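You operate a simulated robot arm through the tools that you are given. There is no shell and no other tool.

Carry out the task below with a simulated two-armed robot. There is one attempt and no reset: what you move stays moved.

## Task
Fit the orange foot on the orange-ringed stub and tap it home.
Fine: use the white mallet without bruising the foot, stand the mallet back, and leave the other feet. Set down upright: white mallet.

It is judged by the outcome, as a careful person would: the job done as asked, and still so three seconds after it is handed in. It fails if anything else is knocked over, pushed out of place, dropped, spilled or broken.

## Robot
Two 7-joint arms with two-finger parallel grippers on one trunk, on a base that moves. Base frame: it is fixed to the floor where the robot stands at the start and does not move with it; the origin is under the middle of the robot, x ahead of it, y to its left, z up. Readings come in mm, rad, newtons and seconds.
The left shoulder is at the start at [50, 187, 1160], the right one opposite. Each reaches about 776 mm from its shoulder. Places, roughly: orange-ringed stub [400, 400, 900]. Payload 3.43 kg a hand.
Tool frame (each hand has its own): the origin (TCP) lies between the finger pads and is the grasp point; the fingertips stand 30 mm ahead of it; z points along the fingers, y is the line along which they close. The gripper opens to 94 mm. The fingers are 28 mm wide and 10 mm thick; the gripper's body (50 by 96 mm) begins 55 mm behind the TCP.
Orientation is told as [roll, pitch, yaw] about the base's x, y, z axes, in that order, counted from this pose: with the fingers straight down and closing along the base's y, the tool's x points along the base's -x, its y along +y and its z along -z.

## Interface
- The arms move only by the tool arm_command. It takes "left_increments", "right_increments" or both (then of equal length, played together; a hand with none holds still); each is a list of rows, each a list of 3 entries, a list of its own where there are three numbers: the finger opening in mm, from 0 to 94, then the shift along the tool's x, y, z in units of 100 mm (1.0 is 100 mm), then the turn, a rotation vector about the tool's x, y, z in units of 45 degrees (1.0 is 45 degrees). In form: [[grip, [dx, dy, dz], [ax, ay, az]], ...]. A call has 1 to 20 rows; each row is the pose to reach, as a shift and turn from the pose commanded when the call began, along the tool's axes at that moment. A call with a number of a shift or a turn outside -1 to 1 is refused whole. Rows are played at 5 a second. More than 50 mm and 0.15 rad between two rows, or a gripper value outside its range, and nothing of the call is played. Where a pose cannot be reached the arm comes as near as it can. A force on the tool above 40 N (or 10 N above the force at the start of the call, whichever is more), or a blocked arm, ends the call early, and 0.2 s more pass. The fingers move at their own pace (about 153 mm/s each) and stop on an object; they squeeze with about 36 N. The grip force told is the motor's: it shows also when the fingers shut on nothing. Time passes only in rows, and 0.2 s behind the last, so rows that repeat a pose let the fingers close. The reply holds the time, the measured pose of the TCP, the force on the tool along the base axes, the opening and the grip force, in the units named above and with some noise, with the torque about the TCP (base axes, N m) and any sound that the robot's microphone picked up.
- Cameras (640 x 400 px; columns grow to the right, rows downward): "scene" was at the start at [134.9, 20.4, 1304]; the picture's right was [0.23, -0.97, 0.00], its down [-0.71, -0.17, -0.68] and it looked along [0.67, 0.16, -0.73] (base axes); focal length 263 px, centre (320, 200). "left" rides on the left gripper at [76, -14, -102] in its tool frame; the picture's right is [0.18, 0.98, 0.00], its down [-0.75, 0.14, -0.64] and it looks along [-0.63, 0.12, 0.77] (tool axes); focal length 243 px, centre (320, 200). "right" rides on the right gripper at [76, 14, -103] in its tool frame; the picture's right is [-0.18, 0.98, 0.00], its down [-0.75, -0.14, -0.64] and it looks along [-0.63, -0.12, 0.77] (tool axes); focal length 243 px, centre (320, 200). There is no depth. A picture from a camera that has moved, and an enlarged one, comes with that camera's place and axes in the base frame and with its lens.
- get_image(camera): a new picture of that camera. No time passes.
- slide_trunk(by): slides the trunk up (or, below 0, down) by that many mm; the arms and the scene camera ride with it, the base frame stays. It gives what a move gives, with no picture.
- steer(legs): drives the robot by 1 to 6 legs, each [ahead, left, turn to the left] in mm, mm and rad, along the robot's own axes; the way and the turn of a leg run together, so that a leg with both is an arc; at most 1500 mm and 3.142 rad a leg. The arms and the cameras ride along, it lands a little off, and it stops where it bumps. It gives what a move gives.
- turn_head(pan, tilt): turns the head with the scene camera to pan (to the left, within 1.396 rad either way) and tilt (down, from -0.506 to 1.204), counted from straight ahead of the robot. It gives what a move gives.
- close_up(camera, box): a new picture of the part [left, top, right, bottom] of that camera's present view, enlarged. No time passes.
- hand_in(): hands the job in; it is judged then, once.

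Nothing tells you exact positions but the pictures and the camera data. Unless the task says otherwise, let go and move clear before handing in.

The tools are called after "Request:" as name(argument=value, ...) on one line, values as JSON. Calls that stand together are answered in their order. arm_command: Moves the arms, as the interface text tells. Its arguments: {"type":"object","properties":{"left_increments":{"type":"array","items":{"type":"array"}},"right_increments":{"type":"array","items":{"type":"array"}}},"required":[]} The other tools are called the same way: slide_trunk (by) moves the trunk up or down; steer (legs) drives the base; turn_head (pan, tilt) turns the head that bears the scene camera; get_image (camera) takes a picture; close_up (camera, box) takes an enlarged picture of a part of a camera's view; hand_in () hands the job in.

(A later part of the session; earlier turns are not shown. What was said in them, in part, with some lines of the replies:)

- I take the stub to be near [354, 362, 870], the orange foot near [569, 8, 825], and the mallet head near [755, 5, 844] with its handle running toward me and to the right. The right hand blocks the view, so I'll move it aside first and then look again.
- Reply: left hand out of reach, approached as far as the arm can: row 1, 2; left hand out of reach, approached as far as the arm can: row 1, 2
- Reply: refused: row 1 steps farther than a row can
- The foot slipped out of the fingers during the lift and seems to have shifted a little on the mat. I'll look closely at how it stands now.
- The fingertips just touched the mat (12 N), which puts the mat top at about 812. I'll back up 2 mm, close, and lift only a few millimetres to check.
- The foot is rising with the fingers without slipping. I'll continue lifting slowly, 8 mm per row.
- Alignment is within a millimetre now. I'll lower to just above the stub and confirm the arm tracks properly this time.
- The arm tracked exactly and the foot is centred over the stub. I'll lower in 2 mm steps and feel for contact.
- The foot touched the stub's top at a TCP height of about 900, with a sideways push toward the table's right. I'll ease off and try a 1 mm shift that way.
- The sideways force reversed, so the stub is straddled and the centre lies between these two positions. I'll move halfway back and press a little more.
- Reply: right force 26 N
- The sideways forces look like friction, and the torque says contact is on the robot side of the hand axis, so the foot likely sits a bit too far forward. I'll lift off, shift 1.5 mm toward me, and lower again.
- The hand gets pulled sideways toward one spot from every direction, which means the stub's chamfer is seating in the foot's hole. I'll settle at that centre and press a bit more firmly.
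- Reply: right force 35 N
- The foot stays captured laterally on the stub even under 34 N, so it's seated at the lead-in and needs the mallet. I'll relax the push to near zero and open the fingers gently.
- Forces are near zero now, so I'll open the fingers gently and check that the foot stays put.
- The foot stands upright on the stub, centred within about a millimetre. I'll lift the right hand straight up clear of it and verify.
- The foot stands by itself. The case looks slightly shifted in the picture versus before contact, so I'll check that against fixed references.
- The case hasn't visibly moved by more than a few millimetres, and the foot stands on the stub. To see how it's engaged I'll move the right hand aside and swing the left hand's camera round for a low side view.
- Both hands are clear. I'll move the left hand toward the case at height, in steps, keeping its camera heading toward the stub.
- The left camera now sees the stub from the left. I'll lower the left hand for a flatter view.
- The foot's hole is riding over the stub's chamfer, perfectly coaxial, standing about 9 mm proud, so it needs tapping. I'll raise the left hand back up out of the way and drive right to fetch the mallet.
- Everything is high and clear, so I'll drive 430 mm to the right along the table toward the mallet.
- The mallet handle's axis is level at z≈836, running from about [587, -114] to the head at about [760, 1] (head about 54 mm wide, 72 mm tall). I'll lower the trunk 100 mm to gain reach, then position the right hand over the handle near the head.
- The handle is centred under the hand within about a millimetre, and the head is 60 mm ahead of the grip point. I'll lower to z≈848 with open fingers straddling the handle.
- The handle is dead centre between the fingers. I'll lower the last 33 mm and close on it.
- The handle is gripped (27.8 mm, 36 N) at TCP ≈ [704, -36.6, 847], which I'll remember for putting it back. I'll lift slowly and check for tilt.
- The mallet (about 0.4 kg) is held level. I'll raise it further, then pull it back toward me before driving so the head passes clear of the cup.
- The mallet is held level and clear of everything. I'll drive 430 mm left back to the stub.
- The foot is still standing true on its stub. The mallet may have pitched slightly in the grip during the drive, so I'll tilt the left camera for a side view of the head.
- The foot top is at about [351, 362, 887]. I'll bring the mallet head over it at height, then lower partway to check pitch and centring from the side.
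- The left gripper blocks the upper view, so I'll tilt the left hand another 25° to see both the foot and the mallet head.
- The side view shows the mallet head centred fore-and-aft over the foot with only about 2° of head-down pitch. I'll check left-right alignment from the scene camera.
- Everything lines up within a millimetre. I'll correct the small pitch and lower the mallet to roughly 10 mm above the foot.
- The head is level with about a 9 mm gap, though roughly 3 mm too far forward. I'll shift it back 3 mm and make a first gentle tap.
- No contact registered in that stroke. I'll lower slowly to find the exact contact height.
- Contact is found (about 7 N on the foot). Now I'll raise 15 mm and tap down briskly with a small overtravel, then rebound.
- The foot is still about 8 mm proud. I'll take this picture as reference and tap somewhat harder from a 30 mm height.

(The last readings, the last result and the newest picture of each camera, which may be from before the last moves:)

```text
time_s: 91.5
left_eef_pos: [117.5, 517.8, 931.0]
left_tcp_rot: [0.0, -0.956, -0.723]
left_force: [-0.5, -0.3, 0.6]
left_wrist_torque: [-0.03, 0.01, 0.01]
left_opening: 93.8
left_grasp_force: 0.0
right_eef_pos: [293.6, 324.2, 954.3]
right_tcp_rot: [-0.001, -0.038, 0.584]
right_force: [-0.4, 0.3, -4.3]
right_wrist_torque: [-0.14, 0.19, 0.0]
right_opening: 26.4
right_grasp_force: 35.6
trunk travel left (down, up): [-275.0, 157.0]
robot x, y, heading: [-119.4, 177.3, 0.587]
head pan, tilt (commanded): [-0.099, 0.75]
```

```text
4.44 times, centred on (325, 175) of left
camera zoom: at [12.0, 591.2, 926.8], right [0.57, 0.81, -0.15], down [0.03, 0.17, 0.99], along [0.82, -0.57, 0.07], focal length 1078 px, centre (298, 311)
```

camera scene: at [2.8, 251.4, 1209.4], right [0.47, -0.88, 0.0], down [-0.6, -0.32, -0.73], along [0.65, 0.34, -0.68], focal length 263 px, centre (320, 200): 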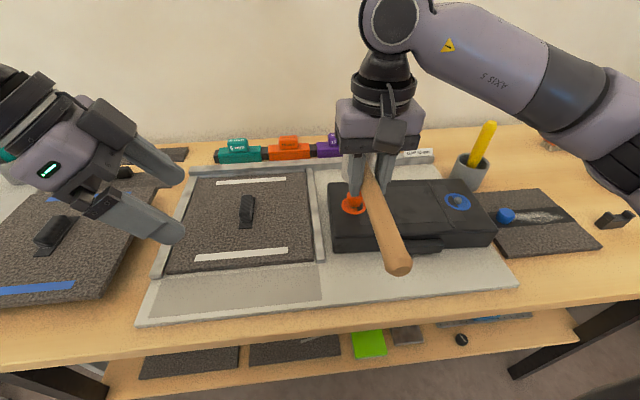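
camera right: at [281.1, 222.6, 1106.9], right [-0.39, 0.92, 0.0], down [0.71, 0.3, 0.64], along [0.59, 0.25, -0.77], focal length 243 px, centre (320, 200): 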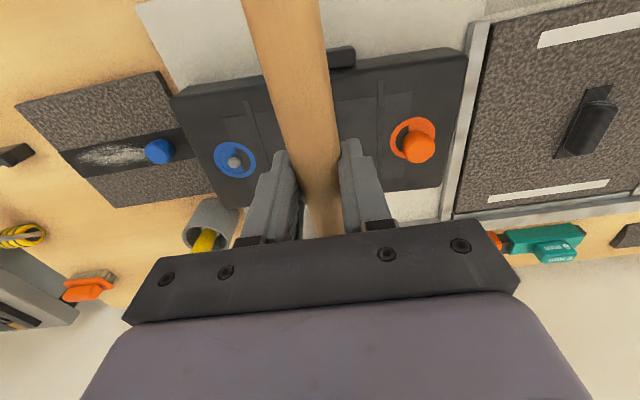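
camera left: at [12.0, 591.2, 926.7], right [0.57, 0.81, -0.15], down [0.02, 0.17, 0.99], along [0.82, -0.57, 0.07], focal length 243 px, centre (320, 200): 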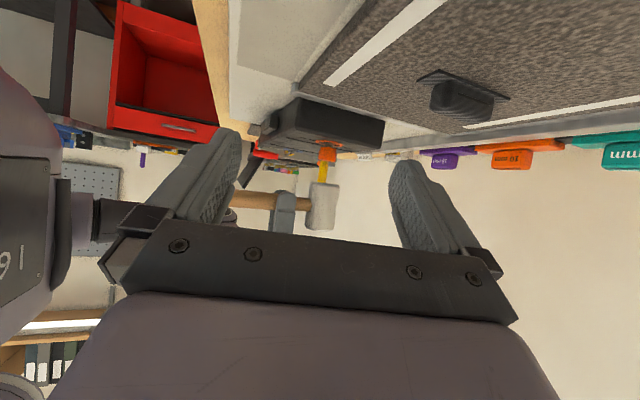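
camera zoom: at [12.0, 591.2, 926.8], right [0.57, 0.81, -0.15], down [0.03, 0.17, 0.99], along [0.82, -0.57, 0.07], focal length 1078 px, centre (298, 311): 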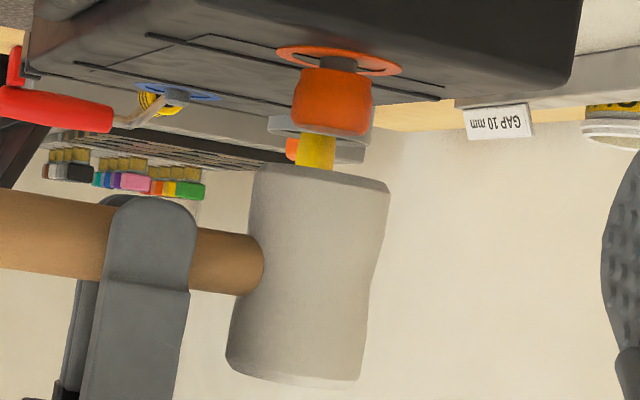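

The tap drove the foot about 2.4 mm down, cleanly and straight. I'll repeat at the same strength with the start height matched to the new position.

Request:
arm_command(right_increments=[[10, [-0.005, 0, -0.13], [0, 0, 0]], [10, [-0.005, 0, -0.13], [0, 0, 0]], [10, [0.008, 0, 0.22], [0, 0, 0]], [10, [0, 0, 0.0], [0, 0, 0]], [10, [0, 0, 0], [0, 0, 0]]])

Request:
close_up(camera="left", box=[310, 138, 346, 166])

Request:
close_up(camera="left", box=[270, 130, 380, 220])

```text
time_s: 92.7
left_eef_pos: [117.6, 517.3, 930.6]
left_tcp_rot: [0.0, -0.957, -0.722]
left_force: [0.2, -1.1, 0.1]
left_wrist_torque: [0.0, 0.02, 0.04]
left_opening: 94.2
left_grasp_force: 0.1
right_eef_pos: [293.0, 325.9, 954.1]
right_tcp_rot: [0.001, -0.041, 0.584]
right_force: [0.5, -0.1, -4.5]
right_wrist_torque: [-0.12, 0.18, -0.02]
right_opening: 26.4
right_grasp_force: 35.8
trunk travel left (down, up): [-275.0, 157.0]
robot x, y, heading: [-115.6, 179.6, 0.587]
head pan, tilt (commanded): [-0.099, 0.75]
```

```text
14.29 times, centred on (328, 152) of left
camera zoom: at [12.0, 591.2, 926.8], right [0.57, 0.81, -0.15], down [0.03, 0.17, 0.99], along [0.82, -0.57, 0.07], focal length 3466 px, centre (206, 886)
```

zoom: 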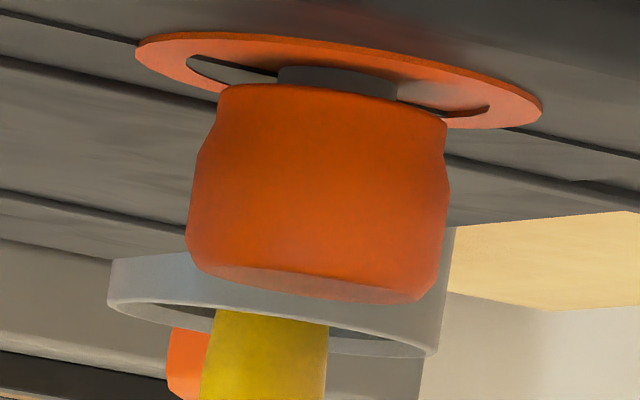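

```text
4.44 times, centred on (325, 175) of left
camera zoom: at [12.0, 591.2, 926.8], right [0.57, 0.81, -0.15], down [0.03, 0.17, 0.99], along [0.82, -0.57, 0.07], focal length 1078 px, centre (298, 311)
```

zoom: 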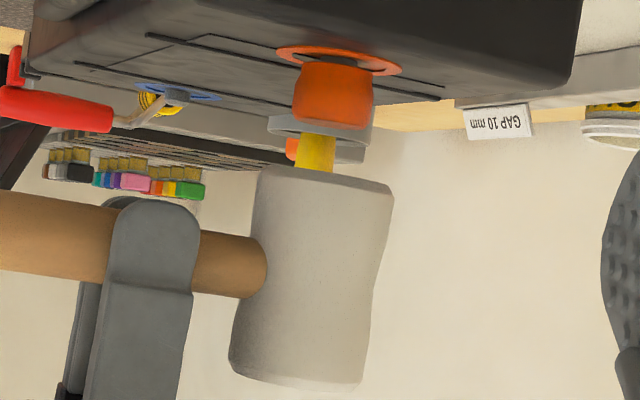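

Another 2.2 mm down and still straight. Third tap, same strength.

Request:
arm_command(right_increments=[[10, [-0.004, 0, -0.11], [0, 0, 0]], [10, [-0.004, 0, -0.11], [0, 0, 0]], [10, [0.009, 0, 0.24], [0, 0, 0]], [10, [0, 0, 0.0], [0, 0, 0]], [10, [0, 0, 0], [0, 0, 0]]])

Request:
close_up(camera="left", box=[310, 138, 346, 166])

Request:
close_up(camera="left", box=[270, 130, 380, 220])

```text
time_s: 93.9
left_eef_pos: [118.0, 517.5, 930.5]
left_tcp_rot: [-0.001, -0.956, -0.722]
left_force: [0.1, -0.4, -0.1]
left_wrist_torque: [0.01, 0.01, 0.01]
left_opening: 94.1
left_grasp_force: 0.1
right_eef_pos: [294.0, 324.4, 954.6]
right_tcp_rot: [-0.001, -0.037, 0.584]
right_force: [-0.3, -1.0, -4.2]
right_wrist_torque: [-0.17, 0.2, 0.02]
right_opening: 26.5
right_grasp_force: 35.7
trunk travel left (down, up): [-275.0, 157.0]
robot x, y, heading: [-119.3, 177.2, 0.587]
head pan, tilt (commanded): [-0.099, 0.75]
```

```text
14.29 times, centred on (328, 152) of left
camera zoom: at [12.0, 591.1, 926.8], right [0.57, 0.81, -0.15], down [0.03, 0.17, 0.99], along [0.82, -0.57, 0.07], focal length 3466 px, centre (206, 886)
```

zoom: 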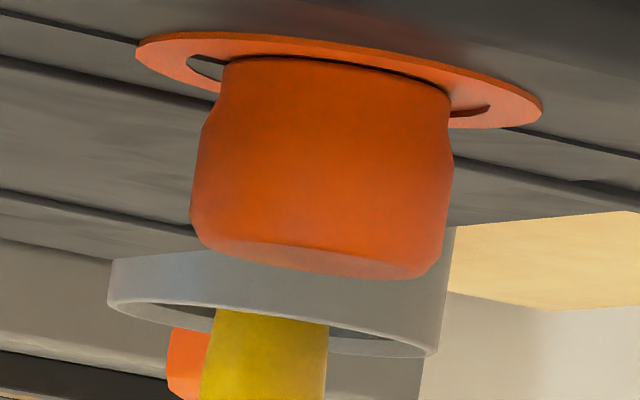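

```text
4.44 times, centred on (325, 175) of left
camera zoom: at [12.0, 591.1, 926.8], right [0.57, 0.81, -0.15], down [0.03, 0.17, 0.99], along [0.82, -0.57, 0.07], focal length 1078 px, centre (298, 311)
```

zoom: 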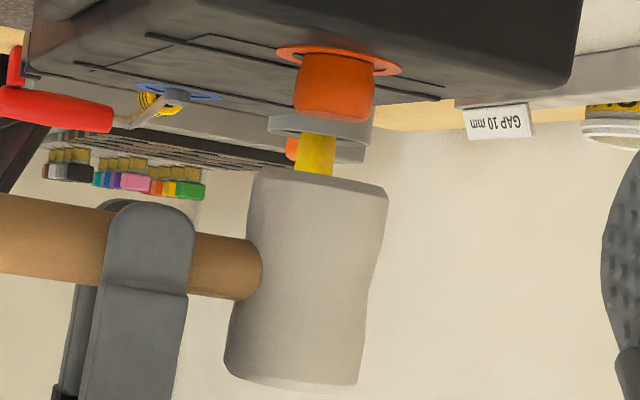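

The foot is now down at the ring with the stub hidden. I'll give one lighter confirming tap to see whether it moves any further.

Request:
arm_command(right_increments=[[10, [0, 0, 0], [0, 0, 0]], [10, [0.009, 0, 0.24], [0, 0, 0]], [10, [0, 0, 0.0], [0, 0, 0]], [10, [0, 0, 0], [0, 0, 0]]])

Request:
close_up(camera="left", box=[310, 138, 346, 166])

Request:
close_up(camera="left", box=[270, 130, 380, 220])

```text
time_s: 94.9
left_eef_pos: [117.3, 518.3, 931.3]
left_tcp_rot: [0.0, -0.955, -0.722]
left_force: [0.0, 0.7, 0.5]
left_wrist_torque: [0.01, -0.02, -0.01]
left_opening: 94.0
left_grasp_force: 0.1
right_eef_pos: [294.2, 325.3, 954.7]
right_tcp_rot: [0.001, -0.038, 0.587]
right_force: [-0.1, -0.7, -5.0]
right_wrist_torque: [-0.14, 0.17, 0.0]
right_opening: 26.4
right_grasp_force: 35.8
trunk travel left (down, up): [-275.0, 157.0]
robot x, y, heading: [-117.3, 183.0, 0.59]
head pan, tilt (commanded): [-0.099, 0.75]
```

```text
14.29 times, centred on (328, 152) of left
camera zoom: at [12.0, 591.1, 926.8], right [0.57, 0.81, -0.15], down [0.03, 0.17, 0.99], along [0.82, -0.57, 0.07], focal length 3466 px, centre (206, 886)
```

zoom: 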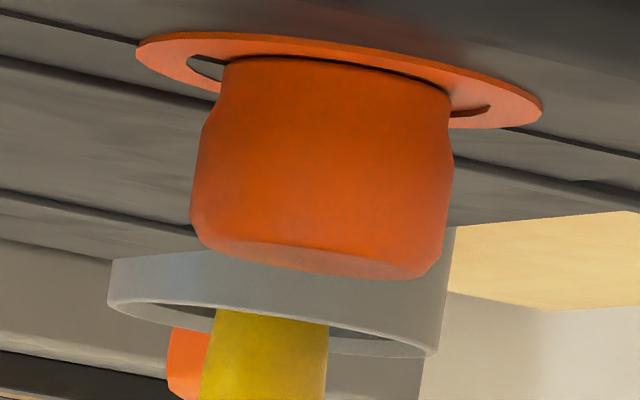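

```text
4.44 times, centred on (325, 175) of left
camera zoom: at [12.0, 591.1, 926.8], right [0.57, 0.81, -0.15], down [0.03, 0.17, 0.99], along [0.82, -0.57, 0.07], focal length 1078 px, centre (298, 311)
```

zoom: 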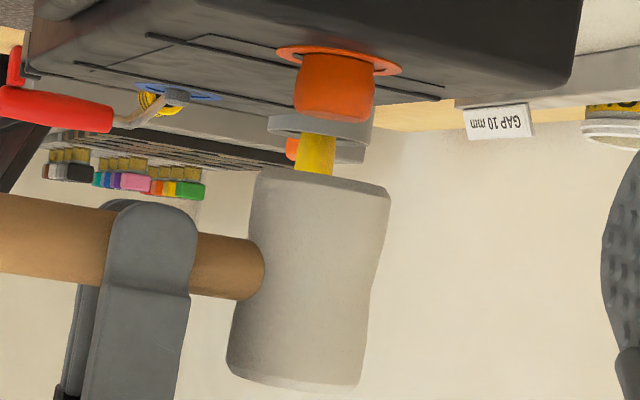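

Request:
close_up(camera="left", box=[316, 138, 340, 150])

Request:
close_up(camera="scene", box=[335, 180, 375, 215])

```text
16.00 times, centred on (328, 144) of left
camera zoom: at [12.0, 591.1, 926.8], right [0.57, 0.81, -0.15], down [0.03, 0.17, 0.99], along [0.82, -0.57, 0.07], focal length 3882 px, centre (192, 1096)
```

zoom: 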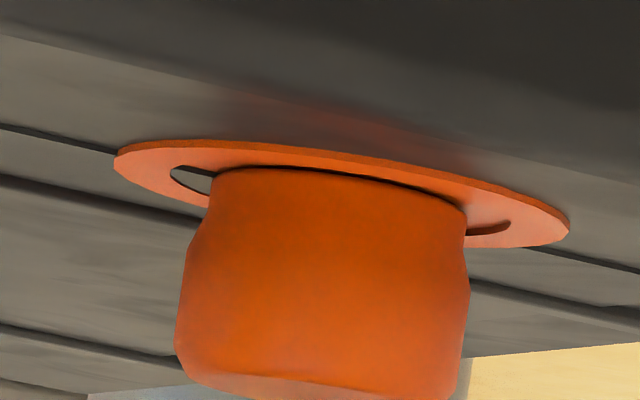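

```text
11.43 times, centred on (355, 198) of scene
camera zoom: at [2.8, 251.3, 1209.4], right [0.47, -0.88, 0.0], down [-0.6, -0.32, -0.73], along [0.65, 0.34, -0.68], focal length 3007 px, centre (-80, 229)
```

zoom: 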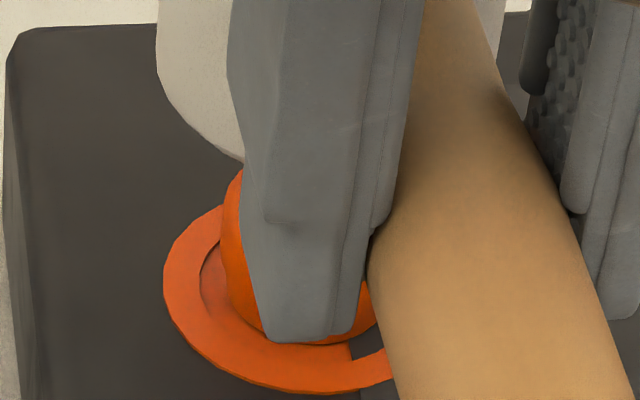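

The foot looks seated within a fraction of a millimetre. I'll give one moderate tap to confirm it no longer moves.

Request:
arm_command(right_increments=[[10, [-0.002, 0, -0.05], [0, 0, 0]], [10, [-0.002, 0, -0.05], [0, 0, 0]], [10, [0.009, 0, 0.255], [0, 0, 0]], [10, [0, 0, 0.0], [0, 0, 0]], [10, [0, 0, 0], [0, 0, 0]]])

Request:
close_up(camera="left", box=[310, 138, 346, 166])

Request:
close_up(camera="left", box=[316, 138, 340, 150])

```text
time_s: 96.1
left_eef_pos: [117.4, 517.9, 930.2]
left_tcp_rot: [0.0, -0.955, -0.723]
left_force: [0.6, 0.7, 0.1]
left_wrist_torque: [-0.01, 0.0, -0.01]
left_opening: 93.8
left_grasp_force: 0.1
right_eef_pos: [293.6, 326.0, 953.7]
right_tcp_rot: [0.001, -0.037, 0.586]
right_force: [-0.7, 1.0, -4.6]
right_wrist_torque: [-0.1, 0.18, 0.01]
right_opening: 26.5
right_grasp_force: 35.6
trunk travel left (down, up): [-275.0, 157.0]
robot x, y, heading: [-122.4, 173.9, 0.59]
head pan, tilt (commanded): [-0.099, 0.75]
```

```text
14.29 times, centred on (328, 152) of left
camera zoom: at [12.0, 591.2, 926.8], right [0.57, 0.81, -0.15], down [0.03, 0.17, 0.99], along [0.82, -0.57, 0.07], focal length 3466 px, centre (206, 886)
```

zoom: 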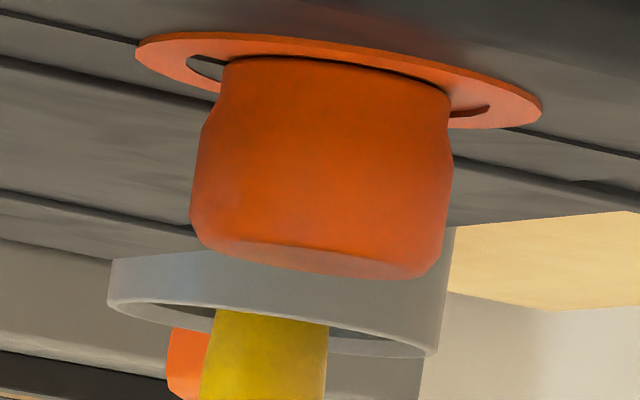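

```text
16.00 times, centred on (328, 144) of left
camera zoom: at [12.0, 591.2, 926.8], right [0.57, 0.81, -0.15], down [0.03, 0.17, 0.99], along [0.82, -0.57, 0.07], focal length 3882 px, centre (192, 1096)
```

zoom: 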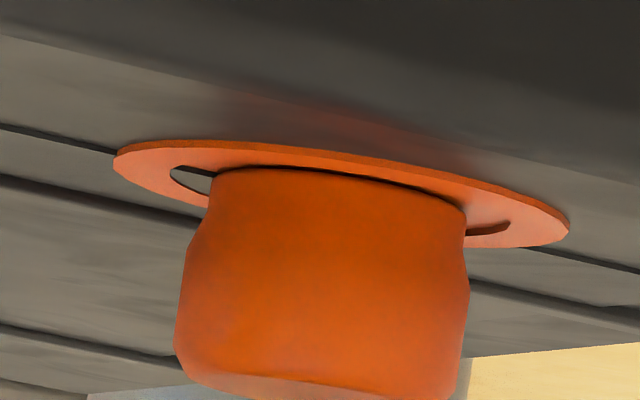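

The foot no longer moves, so it is home. I'll raise the mallet clear and bring the left hand back up to its carrying pose.

Request:
arm_command(right_increments=[[10, [-0.004, 0, -0.1], [0, 0, 0]], [10, [-0.01, 0, -0.25], [0, 0, 0]], [10, [-0.016, 0, -0.4], [0, 0, 0]], [10, [-0.02, 0, -0.5], [0, 0, 0]], [10, [-0.02, 0, -0.5], [0, 0, 0]], [10, [-0.02, 0, -0.5], [0, 0, 0]]], left_increments=[[94, [0, 0, 0], [0, 0.17, 0]], [94, [0, 0, 0], [0, 0.34, 0]], [94, [0, 0, 0], [0, 0.51, 0]], [94, [0, 0, 0], [0, 0.68, 0]], [94, [0, 0, 0], [0, 0.85, 0]], [94, [0, 0, 0], [0, 1.0, 0]]])

Request:
arm_command(left_increments=[[94, [0, 0, -0.3], [0, 0.1, 0]], [94, [0.1, 0, -0.6], [0, 0.217, 0]], [94, [0.15, 0, -0.9], [0, 0.217, 0]]])

Request:
get_image(camera="scene")

Request:
close_up(camera="scene", box=[325, 175, 385, 225])

```text
time_s: 97.5
left_eef_pos: [117.0, 516.9, 929.9]
left_tcp_rot: [0.0, -0.168, -0.723]
left_force: [-0.7, -0.5, -1.4]
left_wrist_torque: [-0.04, -0.03, -0.02]
left_opening: 93.8
left_grasp_force: 0.0
right_eef_pos: [294.9, 324.8, 1003.2]
right_tcp_rot: [0.0, -0.038, 0.586]
right_force: [-0.4, 0.1, -4.5]
right_wrist_torque: [-0.16, 0.18, -0.03]
right_opening: 26.5
right_grasp_force: 36.2
trunk travel left (down, up): [-275.0, 157.0]
robot x, y, heading: [-116.2, 175.0, 0.584]
head pan, tilt (commanded): [-0.099, 0.75]
```

```text
time_s: 98.3
left_eef_pos: [94.2, 538.1, 1016.8]
left_tcp_rot: [0.0, 0.001, -0.725]
left_force: [-0.4, 0.2, -0.4]
left_wrist_torque: [0.0, 0.02, 0.03]
left_opening: 94.0
left_grasp_force: 0.0
right_eef_pos: [293.8, 326.5, 1004.6]
right_tcp_rot: [0.0, -0.039, 0.585]
right_force: [-0.3, 0.3, -5.2]
right_wrist_torque: [-0.12, 0.16, -0.02]
right_opening: 26.5
right_grasp_force: 36.4
trunk travel left (down, up): [-275.0, 157.0]
robot x, y, heading: [-119.0, 179.7, 0.586]
head pan, tilt (commanded): [-0.099, 0.75]
```

```text
taken
camera scene: at [2.5, 251.3, 1209.4], right [0.47, -0.88, 0.0], down [-0.6, -0.32, -0.73], along [0.65, 0.34, -0.68], focal length 263 px, centre (320, 200)
```

scene: 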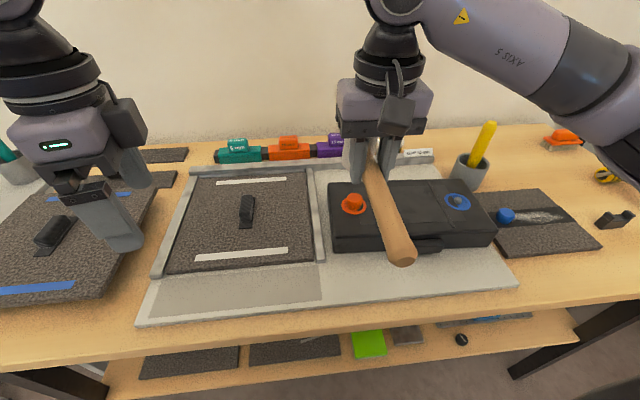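

```text
8.00 times, centred on (355, 200) of scene
camera zoom: at [2.5, 251.3, 1209.4], right [0.47, -0.88, 0.0], down [-0.6, -0.32, -0.73], along [0.65, 0.34, -0.68], focal length 2105 px, centre (40, 200)
```

zoom: 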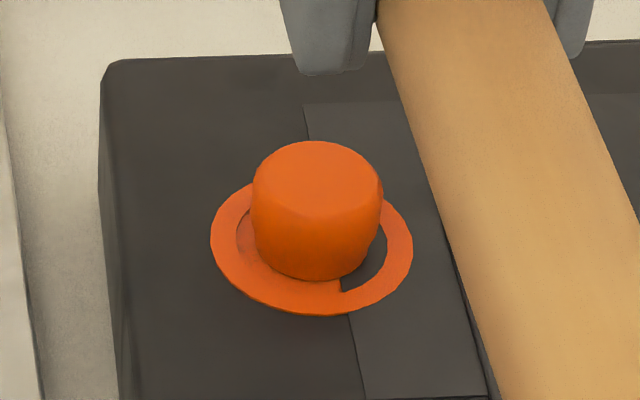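

The foot is home, unmarked and centred in its ring. Now I'll drive 433 mm right to return the mallet.

Request:
steer(legs=[[0, -433, 0]])

Request:
turn_head(pan=-0.25, tilt=0.8)

Request:
get_image(camera="scene")

Request:
get_image(camera="right")

```text
time_s: 102.7
left_eef_pos: [338.9, 170.0, 1015.6]
left_tcp_rot: [0.0, -0.002, -0.722]
left_force: [0.2, 0.1, 0.3]
left_wrist_torque: [0.0, 0.03, -0.02]
left_opening: 93.9
left_grasp_force: 0.0
right_eef_pos: [538.8, -43.2, 1004.4]
right_tcp_rot: [0.001, -0.038, 0.586]
right_force: [0.4, 0.8, -4.5]
right_wrist_torque: [-0.12, 0.19, -0.01]
right_opening: 26.5
right_grasp_force: 36.5
trunk travel left (down, up): [-275.0, 157.0]
robot x, y, heading: [125.4, -192.2, 0.584]
head pan, tilt (commanded): [-0.099, 0.75]
```

```text
time_s: 103.4
left_eef_pos: [339.6, 169.7, 1016.1]
left_tcp_rot: [0.001, 0.0, -0.724]
left_force: [0.0, 0.4, -0.4]
left_wrist_torque: [0.03, -0.01, 0.05]
left_opening: 94.1
left_grasp_force: 0.1
right_eef_pos: [538.0, -41.9, 1004.6]
right_tcp_rot: [0.001, -0.039, 0.587]
right_force: [-0.3, -0.3, -4.4]
right_wrist_torque: [-0.16, 0.18, -0.02]
right_opening: 26.5
right_grasp_force: 35.9
trunk travel left (down, up): [-275.0, 157.0]
robot x, y, heading: [130.4, -189.3, 0.587]
head pan, tilt (commanded): [-0.25, 0.799]
```

```text
taken
camera scene: at [250.1, -129.0, 1205.4], right [0.33, -0.94, 0.0], down [-0.68, -0.24, -0.7], along [0.66, 0.23, -0.72], focal length 263 px, centre (320, 200)
```

scene: 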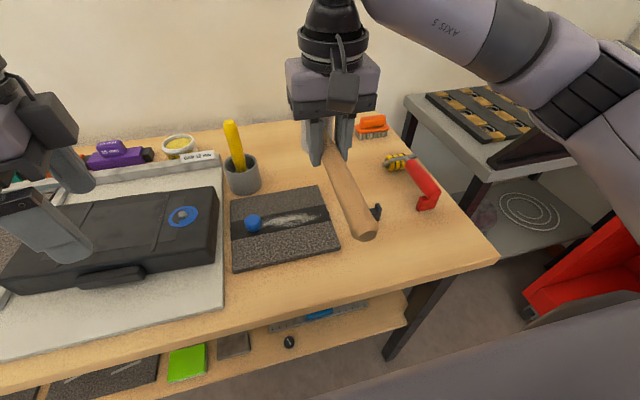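

```text
taken
camera right: at [465.3, -74.0, 1103.6], right [-0.39, 0.92, 0.01], down [0.69, 0.29, 0.67], along [0.61, 0.27, -0.74], focal length 243 px, centre (320, 200)
```

right: 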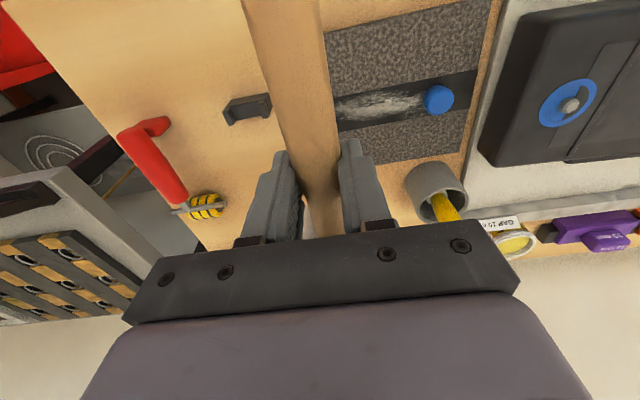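

The mallet is held steady. I'll move right and forward over its rest, then check alignment with the cradle before lowering.

Request:
arm_command(right_increments=[[10, [-0.1, -0.15, 0], [0, 0, 0]], [10, [-0.25, -0.35, 0], [0, 0, 0]], [10, [-0.4, -0.55, 0], [0, 0, 0]], [10, [-0.6, -0.75, 0], [0, 0, 0]], [10, [-0.8, -0.867, 0], [0, 0, 0]], [10, [-1.0, -0.867, 0.04], [0, 0, 0]], [10, [-1.0, -0.867, 0.04], [0, 0, 0]]])

Request:
arm_command(right_increments=[[10, [-0.1, 0, 0], [0, 0, 0]], [10, [-0.25, 0, 0.0], [0, 0, 0]], [10, [-0.37, 0, 0.014], [0, 0, 0]], [10, [-0.37, 0, 0.014], [0, 0, 0]]])

Request:
get_image(camera="scene")

Request:
close_up(camera="scene", box=[300, 100, 440, 250])

Request:
get_image(camera="right")

```text
time_s: 105.0
left_eef_pos: [338.8, 170.2, 1015.9]
left_tcp_rot: [0.0, 0.001, -0.722]
left_force: [0.2, 0.3, 0.4]
left_wrist_torque: [0.01, -0.01, -0.03]
left_opening: 93.8
left_grasp_force: 0.0
right_eef_pos: [671.2, -59.2, 1005.5]
right_tcp_rot: [-0.001, -0.039, 0.585]
right_force: [-0.2, 0.1, -5.2]
right_wrist_torque: [-0.13, 0.21, 0.01]
right_opening: 26.3
right_grasp_force: 36.2
trunk travel left (down, up): [-275.0, 157.0]
robot x, y, heading: [126.7, -187.7, 0.586]
head pan, tilt (commanded): [-0.25, 0.799]
```

```text
time_s: 106.0
left_eef_pos: [340.0, 169.5, 1016.0]
left_tcp_rot: [-0.001, 0.0, -0.722]
left_force: [0.1, -0.1, -0.1]
left_wrist_torque: [-0.01, 0.0, 0.03]
left_opening: 94.0
left_grasp_force: 0.1
right_eef_pos: [701.6, -38.0, 1003.8]
right_tcp_rot: [0.0, -0.038, 0.587]
right_force: [0.7, 0.4, -5.0]
right_wrist_torque: [-0.14, 0.18, -0.01]
right_opening: 26.6
right_grasp_force: 35.9
trunk travel left (down, up): [-275.0, 157.0]
robot x, y, heading: [122.2, -191.8, 0.592]
head pan, tilt (commanded): [-0.25, 0.799]
```

```text
taken
camera scene: at [250.2, -129.1, 1205.4], right [0.33, -0.94, 0.0], down [-0.68, -0.24, -0.7], along [0.66, 0.23, -0.72], focal length 263 px, centre (320, 200)
```

scene: 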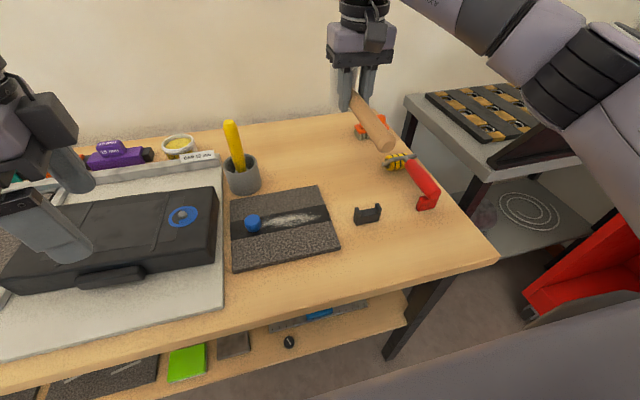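

```text
2.67 times, centred on (370, 175) of scene
camera zoom: at [250.2, -129.1, 1205.4], right [0.33, -0.94, 0.0], down [-0.68, -0.24, -0.7], along [0.66, 0.23, -0.72], focal length 702 px, centre (187, 267)
```

zoom: 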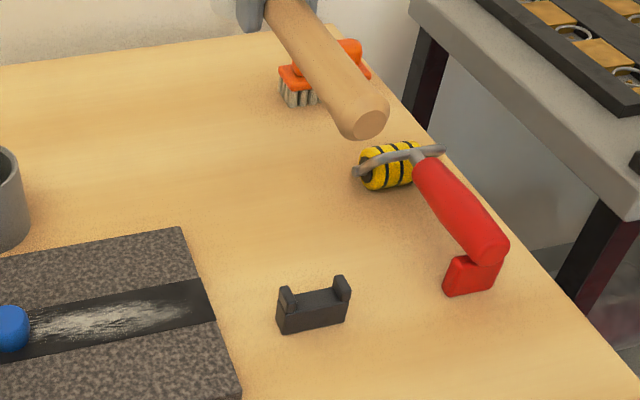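

```text
taken
camera right: at [627.7, -69.3, 1103.6], right [-0.39, 0.92, 0.01], down [0.68, 0.29, 0.67], along [0.62, 0.27, -0.74], focal length 243 px, centre (320, 200)
```

right: 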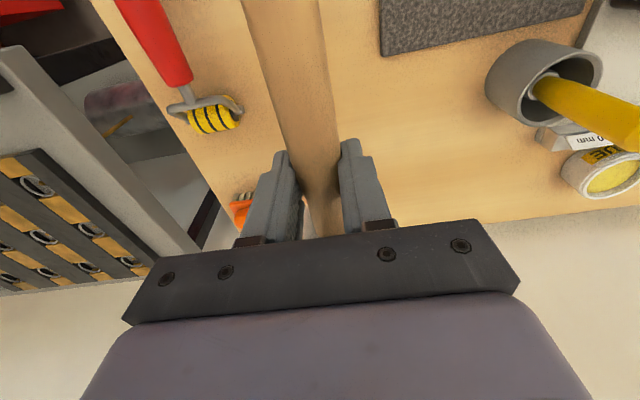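

The handle lines up with the cradle line within a millimetre or two. I'll lower the mallet in two stages, stopping above the table.

Request:
arm_command(right_increments=[[10, [0.008, 0, 0.2], [0, 0, 0]], [10, [0.016, 0, 0.42], [0, 0, 0]], [10, [0.024, 0, 0.64], [0, 0, 0]], [10, [0.032, 0, 0.85], [0, 0, 0]], [10, [0.038, 0, 1.0], [0, 0, 0]], [10, [0.038, 0, 1.0], [0, 0, 0]]])

Request:
arm_command(right_increments=[[10, [0.005, 0, 0.12], [0, 0, 0]], [10, [0.01, 0, 0.24], [0, 0, 0]], [10, [0.0125, 0, 0.33], [0, 0, 0]], [10, [0.0125, 0, 0.33], [0, 0, 0]]])

Request:
close_up(camera="scene", box=[290, 100, 430, 250])

Request:
close_up(camera="right", box=[200, 0, 420, 240])

```text
time_s: 107.4
left_eef_pos: [339.3, 169.8, 1015.6]
left_tcp_rot: [-0.001, 0.0, -0.723]
left_force: [0.0, -1.1, 0.4]
left_wrist_torque: [0.01, -0.01, 0.02]
left_opening: 94.1
left_grasp_force: 0.1
right_eef_pos: [700.9, -37.5, 901.9]
right_tcp_rot: [-0.001, -0.037, 0.586]
right_force: [-0.4, -0.3, -5.1]
right_wrist_torque: [-0.1, 0.17, 0.02]
right_opening: 26.3
right_grasp_force: 35.9
trunk travel left (down, up): [-275.0, 157.0]
robot x, y, heading: [124.2, -189.0, 0.586]
head pan, tilt (commanded): [-0.25, 0.799]
```

```text
time_s: 108.4
left_eef_pos: [339.6, 170.5, 1016.7]
left_tcp_rot: [0.001, 0.0, -0.723]
left_force: [0.5, -0.1, 1.0]
left_wrist_torque: [-0.01, -0.01, 0.01]
left_opening: 94.1
left_grasp_force: 0.0
right_eef_pos: [699.9, -40.4, 869.0]
right_tcp_rot: [0.001, -0.039, 0.587]
right_force: [0.1, -0.1, -4.4]
right_wrist_torque: [-0.15, 0.22, -0.02]
right_opening: 26.4
right_grasp_force: 35.8
trunk travel left (down, up): [-275.0, 157.0]
robot x, y, heading: [126.2, -190.7, 0.585]
head pan, tilt (commanded): [-0.25, 0.799]
```

```text
2.67 times, centred on (360, 175) of scene
camera zoom: at [250.2, -129.0, 1205.4], right [0.33, -0.94, 0.0], down [-0.68, -0.24, -0.7], along [0.66, 0.23, -0.72], focal length 702 px, centre (213, 267)
```

zoom: 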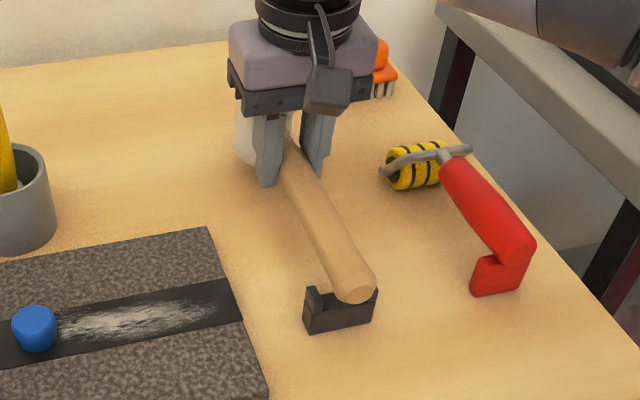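

```text
1.67 times, centred on (310, 120) of right
camera zoom: at [627.0, -70.2, 970.0], right [-0.39, 0.92, 0.01], down [0.68, 0.29, 0.67], along [0.62, 0.27, -0.74], focal length 404 px, centre (337, 333)
```

zoom: 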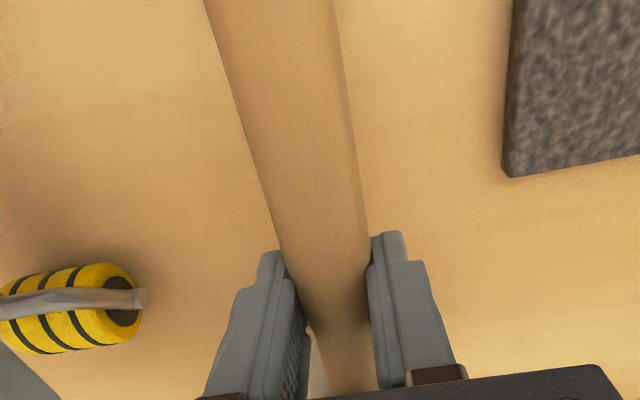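

The handle's tail is right over the cradle's slot. I'll lower in small steps until I feel it stand.

Request:
arm_command(right_increments=[[10, [0.002, 0, 0.05], [0, 0, 0]], [10, [0.004, 0, 0.1], [0, 0, 0]], [10, [0.004, 0, 0.1], [0, 0, 0]]])

```text
time_s: 109.2
left_eef_pos: [338.1, 169.6, 1015.3]
left_tcp_rot: [0.001, 0.0, -0.722]
left_force: [0.5, -0.6, -0.1]
left_wrist_torque: [-0.01, 0.01, 0.05]
left_opening: 94.3
left_grasp_force: 0.1
right_eef_pos: [701.1, -37.8, 860.0]
right_tcp_rot: [0.001, -0.038, 0.586]
right_force: [0.4, -0.5, -4.2]
right_wrist_torque: [-0.14, 0.18, 0.01]
right_opening: 26.0
right_grasp_force: 36.0
trunk travel left (down, up): [-275.0, 157.0]
robot x, y, heading: [126.6, -190.6, 0.586]
head pan, tilt (commanded): [-0.25, 0.799]
```

Request:
arm_command(right_increments=[[10, [0.001, 0, 0.03], [0, 0, 0]], [10, [0.002, 0, 0.06], [0, 0, 0]], [10, [0.002, 0, 0.06], [0, 0, 0]]])

Request:
close_up(camera="scene", box=[290, 100, 430, 250])

```text
time_s: 110.0
left_eef_pos: [339.7, 170.6, 1016.0]
left_tcp_rot: [0.0, 0.001, -0.721]
left_force: [-0.2, 0.1, -0.8]
left_wrist_torque: [-0.01, 0.01, 0.01]
left_opening: 94.0
left_grasp_force: 0.1
right_eef_pos: [701.3, -39.4, 854.4]
right_tcp_rot: [-0.001, -0.038, 0.588]
right_force: [0.1, 0.2, -5.0]
right_wrist_torque: [-0.11, 0.17, 0.0]
right_opening: 26.4
right_grasp_force: 35.7
trunk travel left (down, up): [-275.0, 157.0]
robot x, y, heading: [123.9, -184.5, 0.584]
head pan, tilt (commanded): [-0.25, 0.799]
```

```text
2.67 times, centred on (360, 175) of scene
camera zoom: at [250.2, -129.0, 1205.4], right [0.33, -0.94, 0.0], down [-0.68, -0.24, -0.7], along [0.66, 0.23, -0.72], focal length 702 px, centre (213, 267)
```

zoom: 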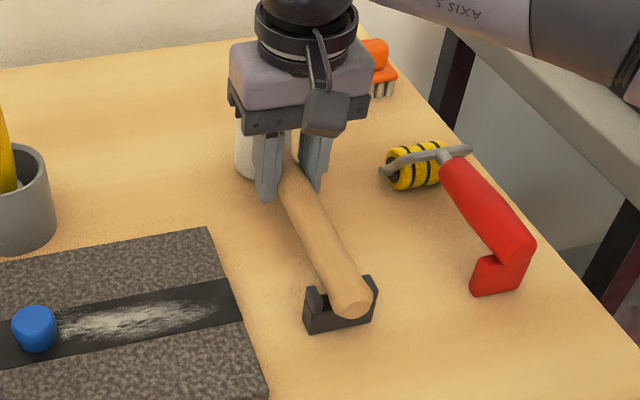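

The handle is entering the cradle between its arms. A few more millimetres, slowly.

Request:
arm_command(right_increments=[[10, [0.001, 0, 0.02], [0, 0, 0]], [10, [0.0015, 0, 0.04], [0, 0, 0]], [10, [0.0015, 0, 0.04], [0, 0, 0]]])

```text
time_s: 110.8
left_eef_pos: [340.0, 169.8, 1016.3]
left_tcp_rot: [-0.001, -0.001, -0.723]
left_force: [-0.2, -1.1, -0.1]
left_wrist_torque: [0.01, -0.02, -0.03]
left_opening: 94.2
left_grasp_force: 0.1
right_eef_pos: [701.5, -39.7, 850.7]
right_tcp_rot: [0.0, -0.039, 0.587]
right_force: [0.3, 0.3, -2.0]
right_wrist_torque: [-0.27, 0.33, 0.07]
right_opening: 26.5
right_grasp_force: 36.1
trunk travel left (down, up): [-275.0, 157.0]
robot x, y, heading: [126.8, -193.4, 0.586]
head pan, tilt (commanded): [-0.25, 0.799]
```

The tail touched the cradle first, so the head is about 1.3° high. I'll rotate slightly head-down while lowering the last 3 mm.

Request:
arm_command(right_increments=[[10, [0, 0, 0.008], [0, 0.015, 0]], [10, [0, 0, 0.018], [0, 0.03, 0]], [10, [0, 0, 0.018], [0, 0.03, 0]]])

```text
time_s: 111.6
left_eef_pos: [339.1, 169.0, 1016.1]
left_tcp_rot: [0.0, -0.001, -0.723]
left_force: [0.1, -0.4, -0.2]
left_wrist_torque: [-0.02, 0.03, 0.03]
left_opening: 94.1
left_grasp_force: 0.2
right_eef_pos: [702.1, -38.7, 852.7]
right_tcp_rot: [0.002, -0.02, 0.583]
right_force: [4.5, 1.0, 6.1]
right_wrist_torque: [0.51, -0.99, -0.12]
right_opening: 26.6
right_grasp_force: 35.9
trunk travel left (down, up): [-275.0, 157.0]
robot x, y, heading: [128.0, -188.6, 0.586]
head pan, tilt (commanded): [-0.25, 0.799]
```

Now the head's front edge bears on the table, so level lies in between. I'll back off half that rotation and ease up slightly.

Request:
arm_command(right_increments=[[10, [0, 0, -0.012], [0, -0.01, 0]], [10, [0, 0, -0.015], [0, -0.018, 0]], [10, [0, 0, -0.012], [0, -0.018, 0]]])

Request:
close_up(camera="scene", box=[290, 100, 430, 250])

```text
time_s: 112.4
left_eef_pos: [339.8, 170.6, 1016.3]
left_tcp_rot: [0.001, 0.0, -0.722]
left_force: [-0.3, 0.2, -0.3]
left_wrist_torque: [0.02, 0.01, 0.01]
left_opening: 94.1
left_grasp_force: 0.1
right_eef_pos: [701.4, -39.1, 850.3]
right_tcp_rot: [0.0, -0.027, 0.587]
right_force: [6.1, 0.5, 4.0]
right_wrist_torque: [0.17, -0.43, -0.12]
right_opening: 26.3
right_grasp_force: 35.9
trunk travel left (down, up): [-275.0, 157.0]
robot x, y, heading: [123.6, -190.3, 0.588]
head pan, tilt (commanded): [-0.25, 0.799]
```

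```text
2.67 times, centred on (360, 175) of scene
camera zoom: at [249.9, -129.2, 1205.5], right [0.33, -0.94, 0.0], down [-0.68, -0.24, -0.7], along [0.66, 0.23, -0.72], focal length 702 px, centre (213, 267)
```

zoom: 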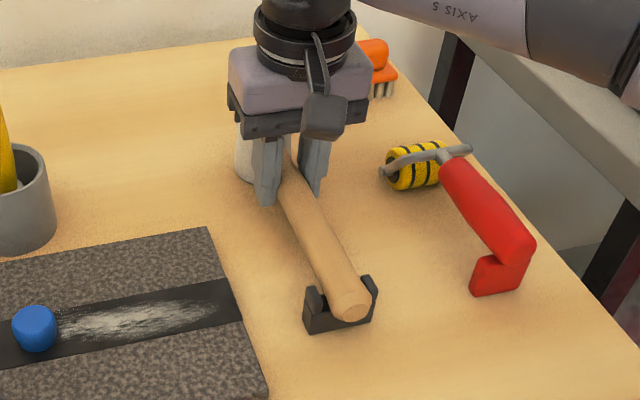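

Request:
arm_command(right_increments=[[10, [-0.004, 0.003, -0.008], [0, 0, 0]], [10, [-0.006, 0.004, -0.01], [0, 0, 0]]])

```text
time_s: 113.0
left_eef_pos: [339.1, 169.8, 1015.9]
left_tcp_rot: [-0.002, 0.0, -0.723]
left_force: [-0.8, 0.1, -0.7]
left_wrist_torque: [-0.01, -0.01, 0.01]
left_opening: 93.9
left_grasp_force: 0.0
right_eef_pos: [701.5, -38.0, 850.0]
right_tcp_rot: [0.001, -0.025, 0.586]
right_force: [1.5, -0.8, -1.1]
right_wrist_torque: [0.03, -0.12, -0.17]
right_opening: 26.4
right_grasp_force: 35.8
trunk travel left (down, up): [-275.0, 157.0]
robot x, y, heading: [129.6, -188.6, 0.589]
head pan, tilt (commanded): [-0.25, 0.799]
```

Forces are nearly balanced now, with the mallet standing on its head and cradle. I'll open the fingers gently.

Request:
arm_command(right_increments=[[30, [0, 0, 0], [0, 0, 0]], [36, [0, 0, 0], [0, 0, 0]], [45, [0, 0, 0], [0, 0, 0]], [60, [0, 0, 0], [0, 0, 0]], [70, [0, 0, 0], [0, 0, 0]]])

Request:
close_up(camera="scene", box=[290, 100, 430, 250])

Request:
get_image(camera="right")

```text
time_s: 114.2
left_eef_pos: [340.9, 170.1, 1016.2]
left_tcp_rot: [0.0, 0.001, -0.722]
left_force: [-0.8, -0.1, -0.2]
left_wrist_torque: [-0.01, 0.02, 0.0]
left_opening: 94.3
left_grasp_force: 0.1
right_eef_pos: [701.9, -38.6, 851.9]
right_tcp_rot: [0.002, -0.03, 0.586]
right_force: [-0.2, 0.7, 0.1]
right_wrist_torque: [-0.03, -0.04, 0.01]
right_opening: 69.9
right_grasp_force: 0.1
trunk travel left (down, up): [-275.0, 157.0]
robot x, y, heading: [124.4, -190.9, 0.588]
head pan, tilt (commanded): [-0.25, 0.799]
```

```text
2.67 times, centred on (360, 175) of scene
camera zoom: at [249.8, -129.2, 1205.5], right [0.33, -0.94, 0.0], down [-0.68, -0.24, -0.7], along [0.66, 0.23, -0.72], focal length 702 px, centre (213, 267)
```

zoom: 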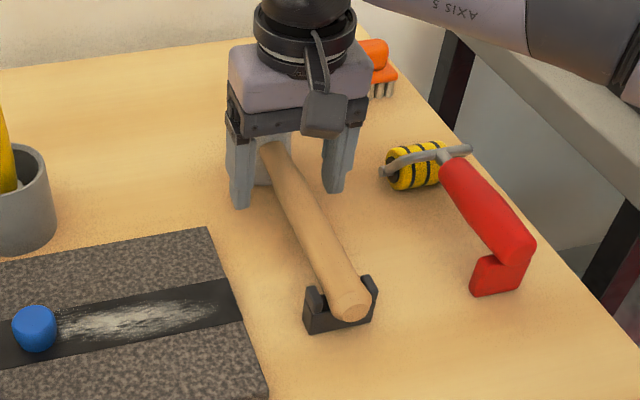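

```text
taken
camera right: at [628.6, -69.5, 951.8], right [-0.39, 0.92, 0.01], down [0.69, 0.29, 0.66], along [0.61, 0.26, -0.75], focal length 243 px, centre (320, 200)
```

right: 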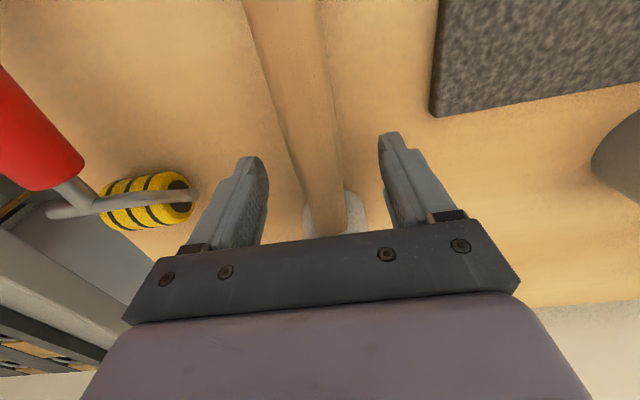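

The mallet stays standing with its handle in the cradle. I'll raise the right hand straight up, clear of it.

Request:
arm_command(right_increments=[[70, [-0.006, 0, -0.2], [0, 0, 0]], [70, [-0.018, 0, -0.6], [0, 0, 0]], [70, [-0.03, 0, -1.0], [0, 0, 0]]])

Request:
arm_command(right_increments=[[70, [0.3, 0, -0.3], [0, 0, 0]], [70, [0.6, 0, -0.6], [0, 0, 0]], [70, [0.9, 0, -0.8], [0, 0, 0]]])

Request:
get_image(camera="scene")

Request:
close_up(camera="scene", box=[290, 120, 430, 250])

Request:
get_image(camera="right")

```text
time_s: 115.0
left_eef_pos: [338.9, 170.2, 1015.5]
left_tcp_rot: [0.0, 0.001, -0.723]
left_force: [0.3, -0.3, -0.1]
left_wrist_torque: [0.01, 0.05, 0.02]
left_opening: 94.3
left_grasp_force: 0.1
right_eef_pos: [700.4, -35.9, 952.2]
right_tcp_rot: [-0.002, -0.031, 0.588]
right_force: [-0.3, -0.4, 0.4]
right_wrist_torque: [0.03, 0.02, 0.02]
right_opening: 69.9
right_grasp_force: 0.0
trunk travel left (down, up): [-275.0, 157.0]
robot x, y, heading: [126.7, -189.2, 0.585]
head pan, tilt (commanded): [-0.25, 0.799]
```

```text
time_s: 115.8
left_eef_pos: [339.6, 169.3, 1015.7]
left_tcp_rot: [-0.001, 0.0, -0.722]
left_force: [0.3, 0.3, 0.1]
left_wrist_torque: [0.01, 0.0, 0.03]
left_opening: 94.0
left_grasp_force: 0.0
right_eef_pos: [624.6, -92.1, 1027.2]
right_tcp_rot: [0.0, -0.03, 0.584]
right_force: [-0.5, 0.7, 0.6]
right_wrist_torque: [0.02, 0.0, 0.0]
right_opening: 69.9
right_grasp_force: 0.0
trunk travel left (down, up): [-275.0, 157.0]
robot x, y, heading: [127.7, -190.3, 0.585]
head pan, tilt (commanded): [-0.25, 0.799]
```

```text
taken
camera scene: at [249.7, -129.4, 1205.5], right [0.33, -0.94, 0.0], down [-0.68, -0.24, -0.7], along [0.66, 0.23, -0.72], focal length 263 px, centre (320, 200)
```

scene: 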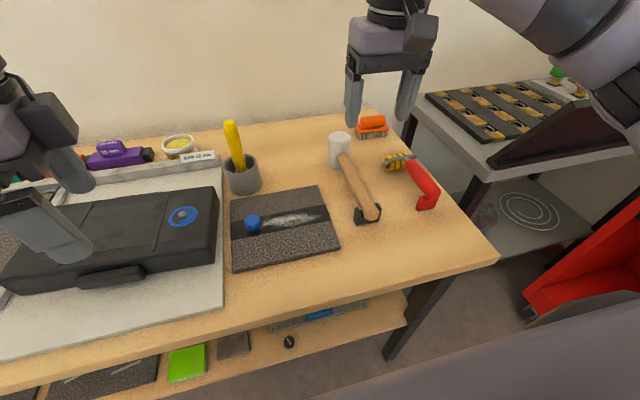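

```text
3.08 times, centred on (360, 185) of scene
camera zoom: at [249.7, -129.4, 1205.5], right [0.33, -0.94, 0.0], down [-0.68, -0.24, -0.7], along [0.66, 0.23, -0.72], focal length 810 px, centre (197, 246)
```

zoom: 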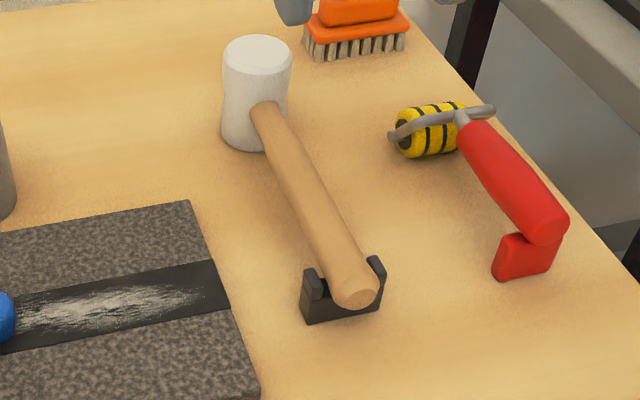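

```text
taken
camera right: at [551.4, -122.2, 1128.8], right [-0.39, 0.92, 0.0], down [0.69, 0.29, 0.66], along [0.61, 0.26, -0.75], focal length 243 px, centre (320, 200)
```

right: 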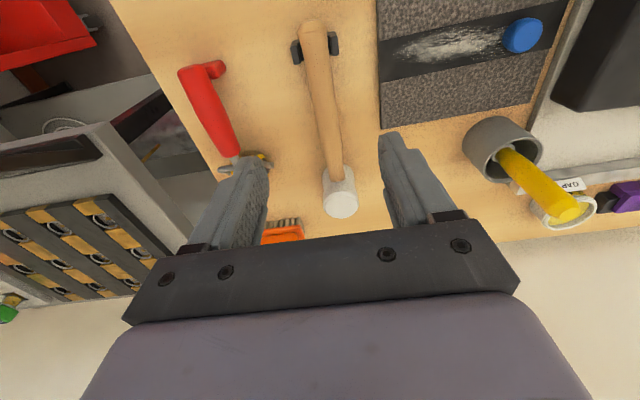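

The white mallet is standing back as before with its handle in the cradle. I'll look at the foot and the rest of the bench once more before handing in.

Request:
arm_command(left_increments=[[94, [0, -0.2, -0.3], [0, 0, 0]], [94, [0.2, -0.2, -0.6], [0, 0, 0]], [94, [0.5, -0.2, -0.8], [0, 0, 0]], [94, [0.8, -0.2, -0.8], [0, 0, 0]]])

Request:
turn_head(pan=0.35, tilt=0.75)

Request:
get_image(camera="scene")

Request:
get_image(camera="left")

```text
time_s: 116.8
left_eef_pos: [266.3, 207.0, 1095.5]
left_tcp_rot: [-0.001, 0.0, -0.725]
left_force: [0.9, 0.7, 0.0]
left_wrist_torque: [-0.02, 0.02, -0.03]
left_opening: 93.8
left_grasp_force: 0.1
right_eef_pos: [623.9, -91.5, 1028.9]
right_tcp_rot: [0.0, -0.029, 0.587]
right_force: [-0.9, 0.0, -0.4]
right_wrist_torque: [0.0, -0.01, 0.0]
right_opening: 70.2
right_grasp_force: 0.0
trunk travel left (down, up): [-275.0, 157.0]
robot x, y, heading: [125.1, -190.3, 0.592]
head pan, tilt (commanded): [-0.25, 0.799]
```

```text
time_s: 117.8
left_eef_pos: [265.6, 207.9, 1095.0]
left_tcp_rot: [0.0, 0.0, -0.722]
left_force: [-0.1, 0.5, 0.2]
left_wrist_torque: [0.05, -0.02, -0.03]
left_opening: 93.9
left_grasp_force: 0.0
right_eef_pos: [624.2, -90.2, 1028.2]
right_tcp_rot: [0.001, -0.03, 0.587]
right_force: [-0.7, 0.1, -0.2]
right_wrist_torque: [-0.01, -0.04, 0.01]
right_opening: 70.0
right_grasp_force: 0.0
trunk travel left (down, up): [-275.0, 157.0]
robot x, y, heading: [130.7, -191.4, 0.588]
head pan, tilt (commanded): [0.351, 0.75]
```

```text
taken
camera scene: at [222.8, -89.1, 1209.5], right [0.81, -0.59, 0.0], down [-0.4, -0.55, -0.73], along [0.43, 0.59, -0.68], focal length 263 px, centre (320, 200)
```

scene: 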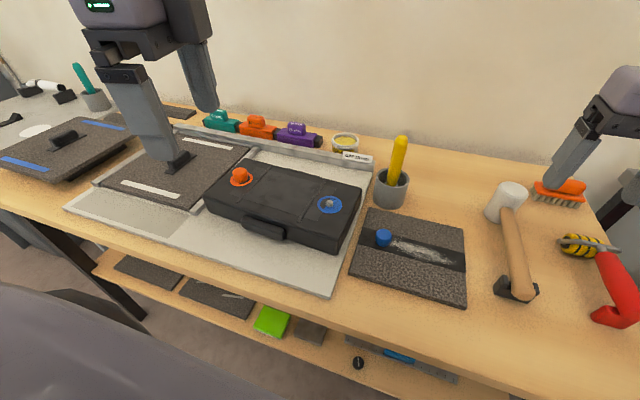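

```text
taken
camera left: at [199.2, 246.9, 1197.2], right [0.51, 0.86, 0.0], down [0.66, -0.39, 0.64], along [0.55, -0.33, -0.77], focal length 243 px, centre (320, 200)
```

left: 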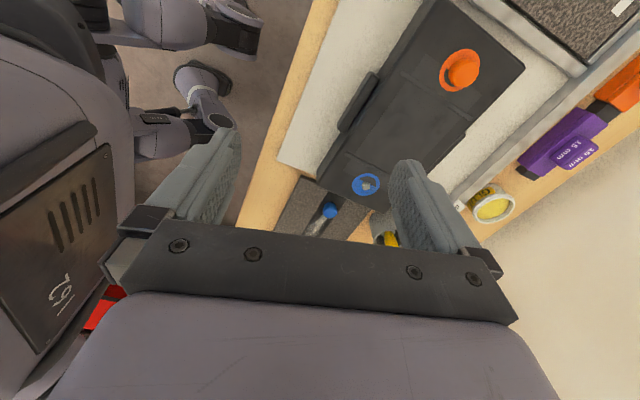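

Request:
close_up(camera="scene", box=[215, 155, 275, 205])

Request:
close_up(camera="left", box=[425, 35, 505, 105])

Request:
close_up(camera="scene", box=[340, 170, 560, 310])

```text
8.00 times, centred on (245, 180) of scene
camera zoom: at [222.8, -89.1, 1209.5], right [0.81, -0.59, 0.0], down [-0.4, -0.55, -0.73], along [0.43, 0.59, -0.68], focal length 2105 px, centre (920, 360)
```

zoom: 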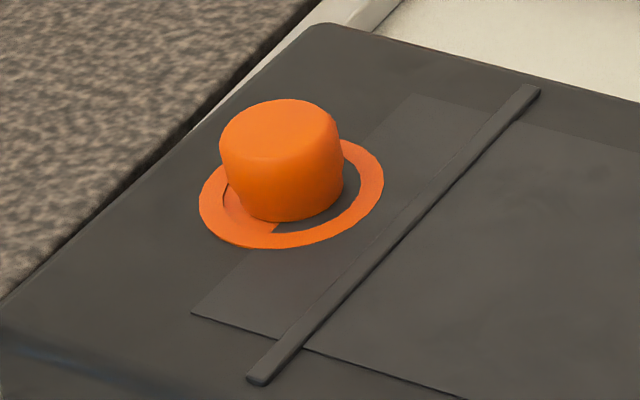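

```text
5.71 times, centred on (465, 70) of left
camera zoom: at [199.2, 246.9, 1197.2], right [0.51, 0.86, 0.0], down [0.66, -0.39, 0.64], along [0.55, -0.33, -0.77], focal length 1386 px, centre (-509, 943)
```

zoom: 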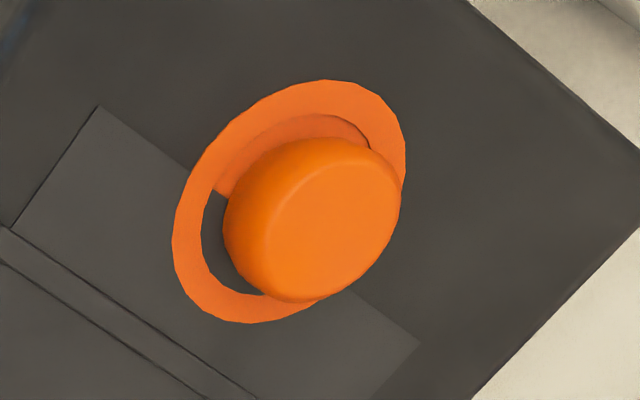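

```text
2.86 times, centred on (450, 240) of scene
camera zoom: at [222.8, -89.1, 1209.5], right [0.81, -0.59, 0.0], down [-0.4, -0.55, -0.73], along [0.43, 0.59, -0.68], focal length 752 px, centre (-51, 86)
```

zoom: 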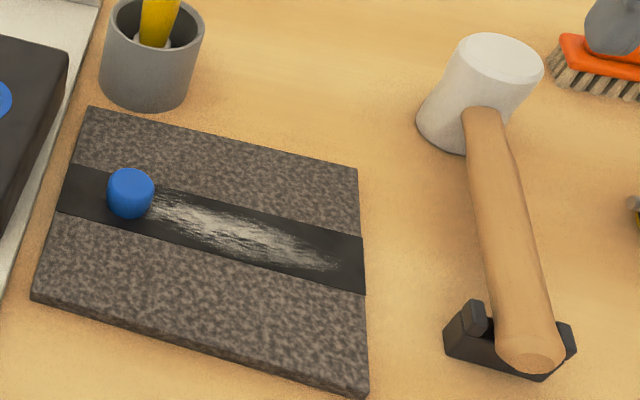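

The orange foot is seated square in its ring and unmarked. The blue foot is where it was, the white mallet stands with its handle in the cradle, and both hands are clear. I'm handing the job in.

Request:
hand_in()

```text
The job is handed in.
```

The orange foot is fitted on the orange-ringed stub and tapped home with the white mallet. The last two taps, lighter than the ones that drove it in, didn't move it, and I can see no marks on it. The job is handed in.

- **Mallet:** it stands back on its head with its handle in the cradle, within about 5 mm of where it started.
- **Other feet:** the blue foot was not touched and is where it was.
- **Orange foot slip:** on the first lift it slipped from the fingers, tumbled on the mat and righted itself about 10 mm over. The second, slower lift held.
- **Case:** pressing the foot onto the stub before tapping seems to have moved the orange end of the case by about 3 mm. I left it there.
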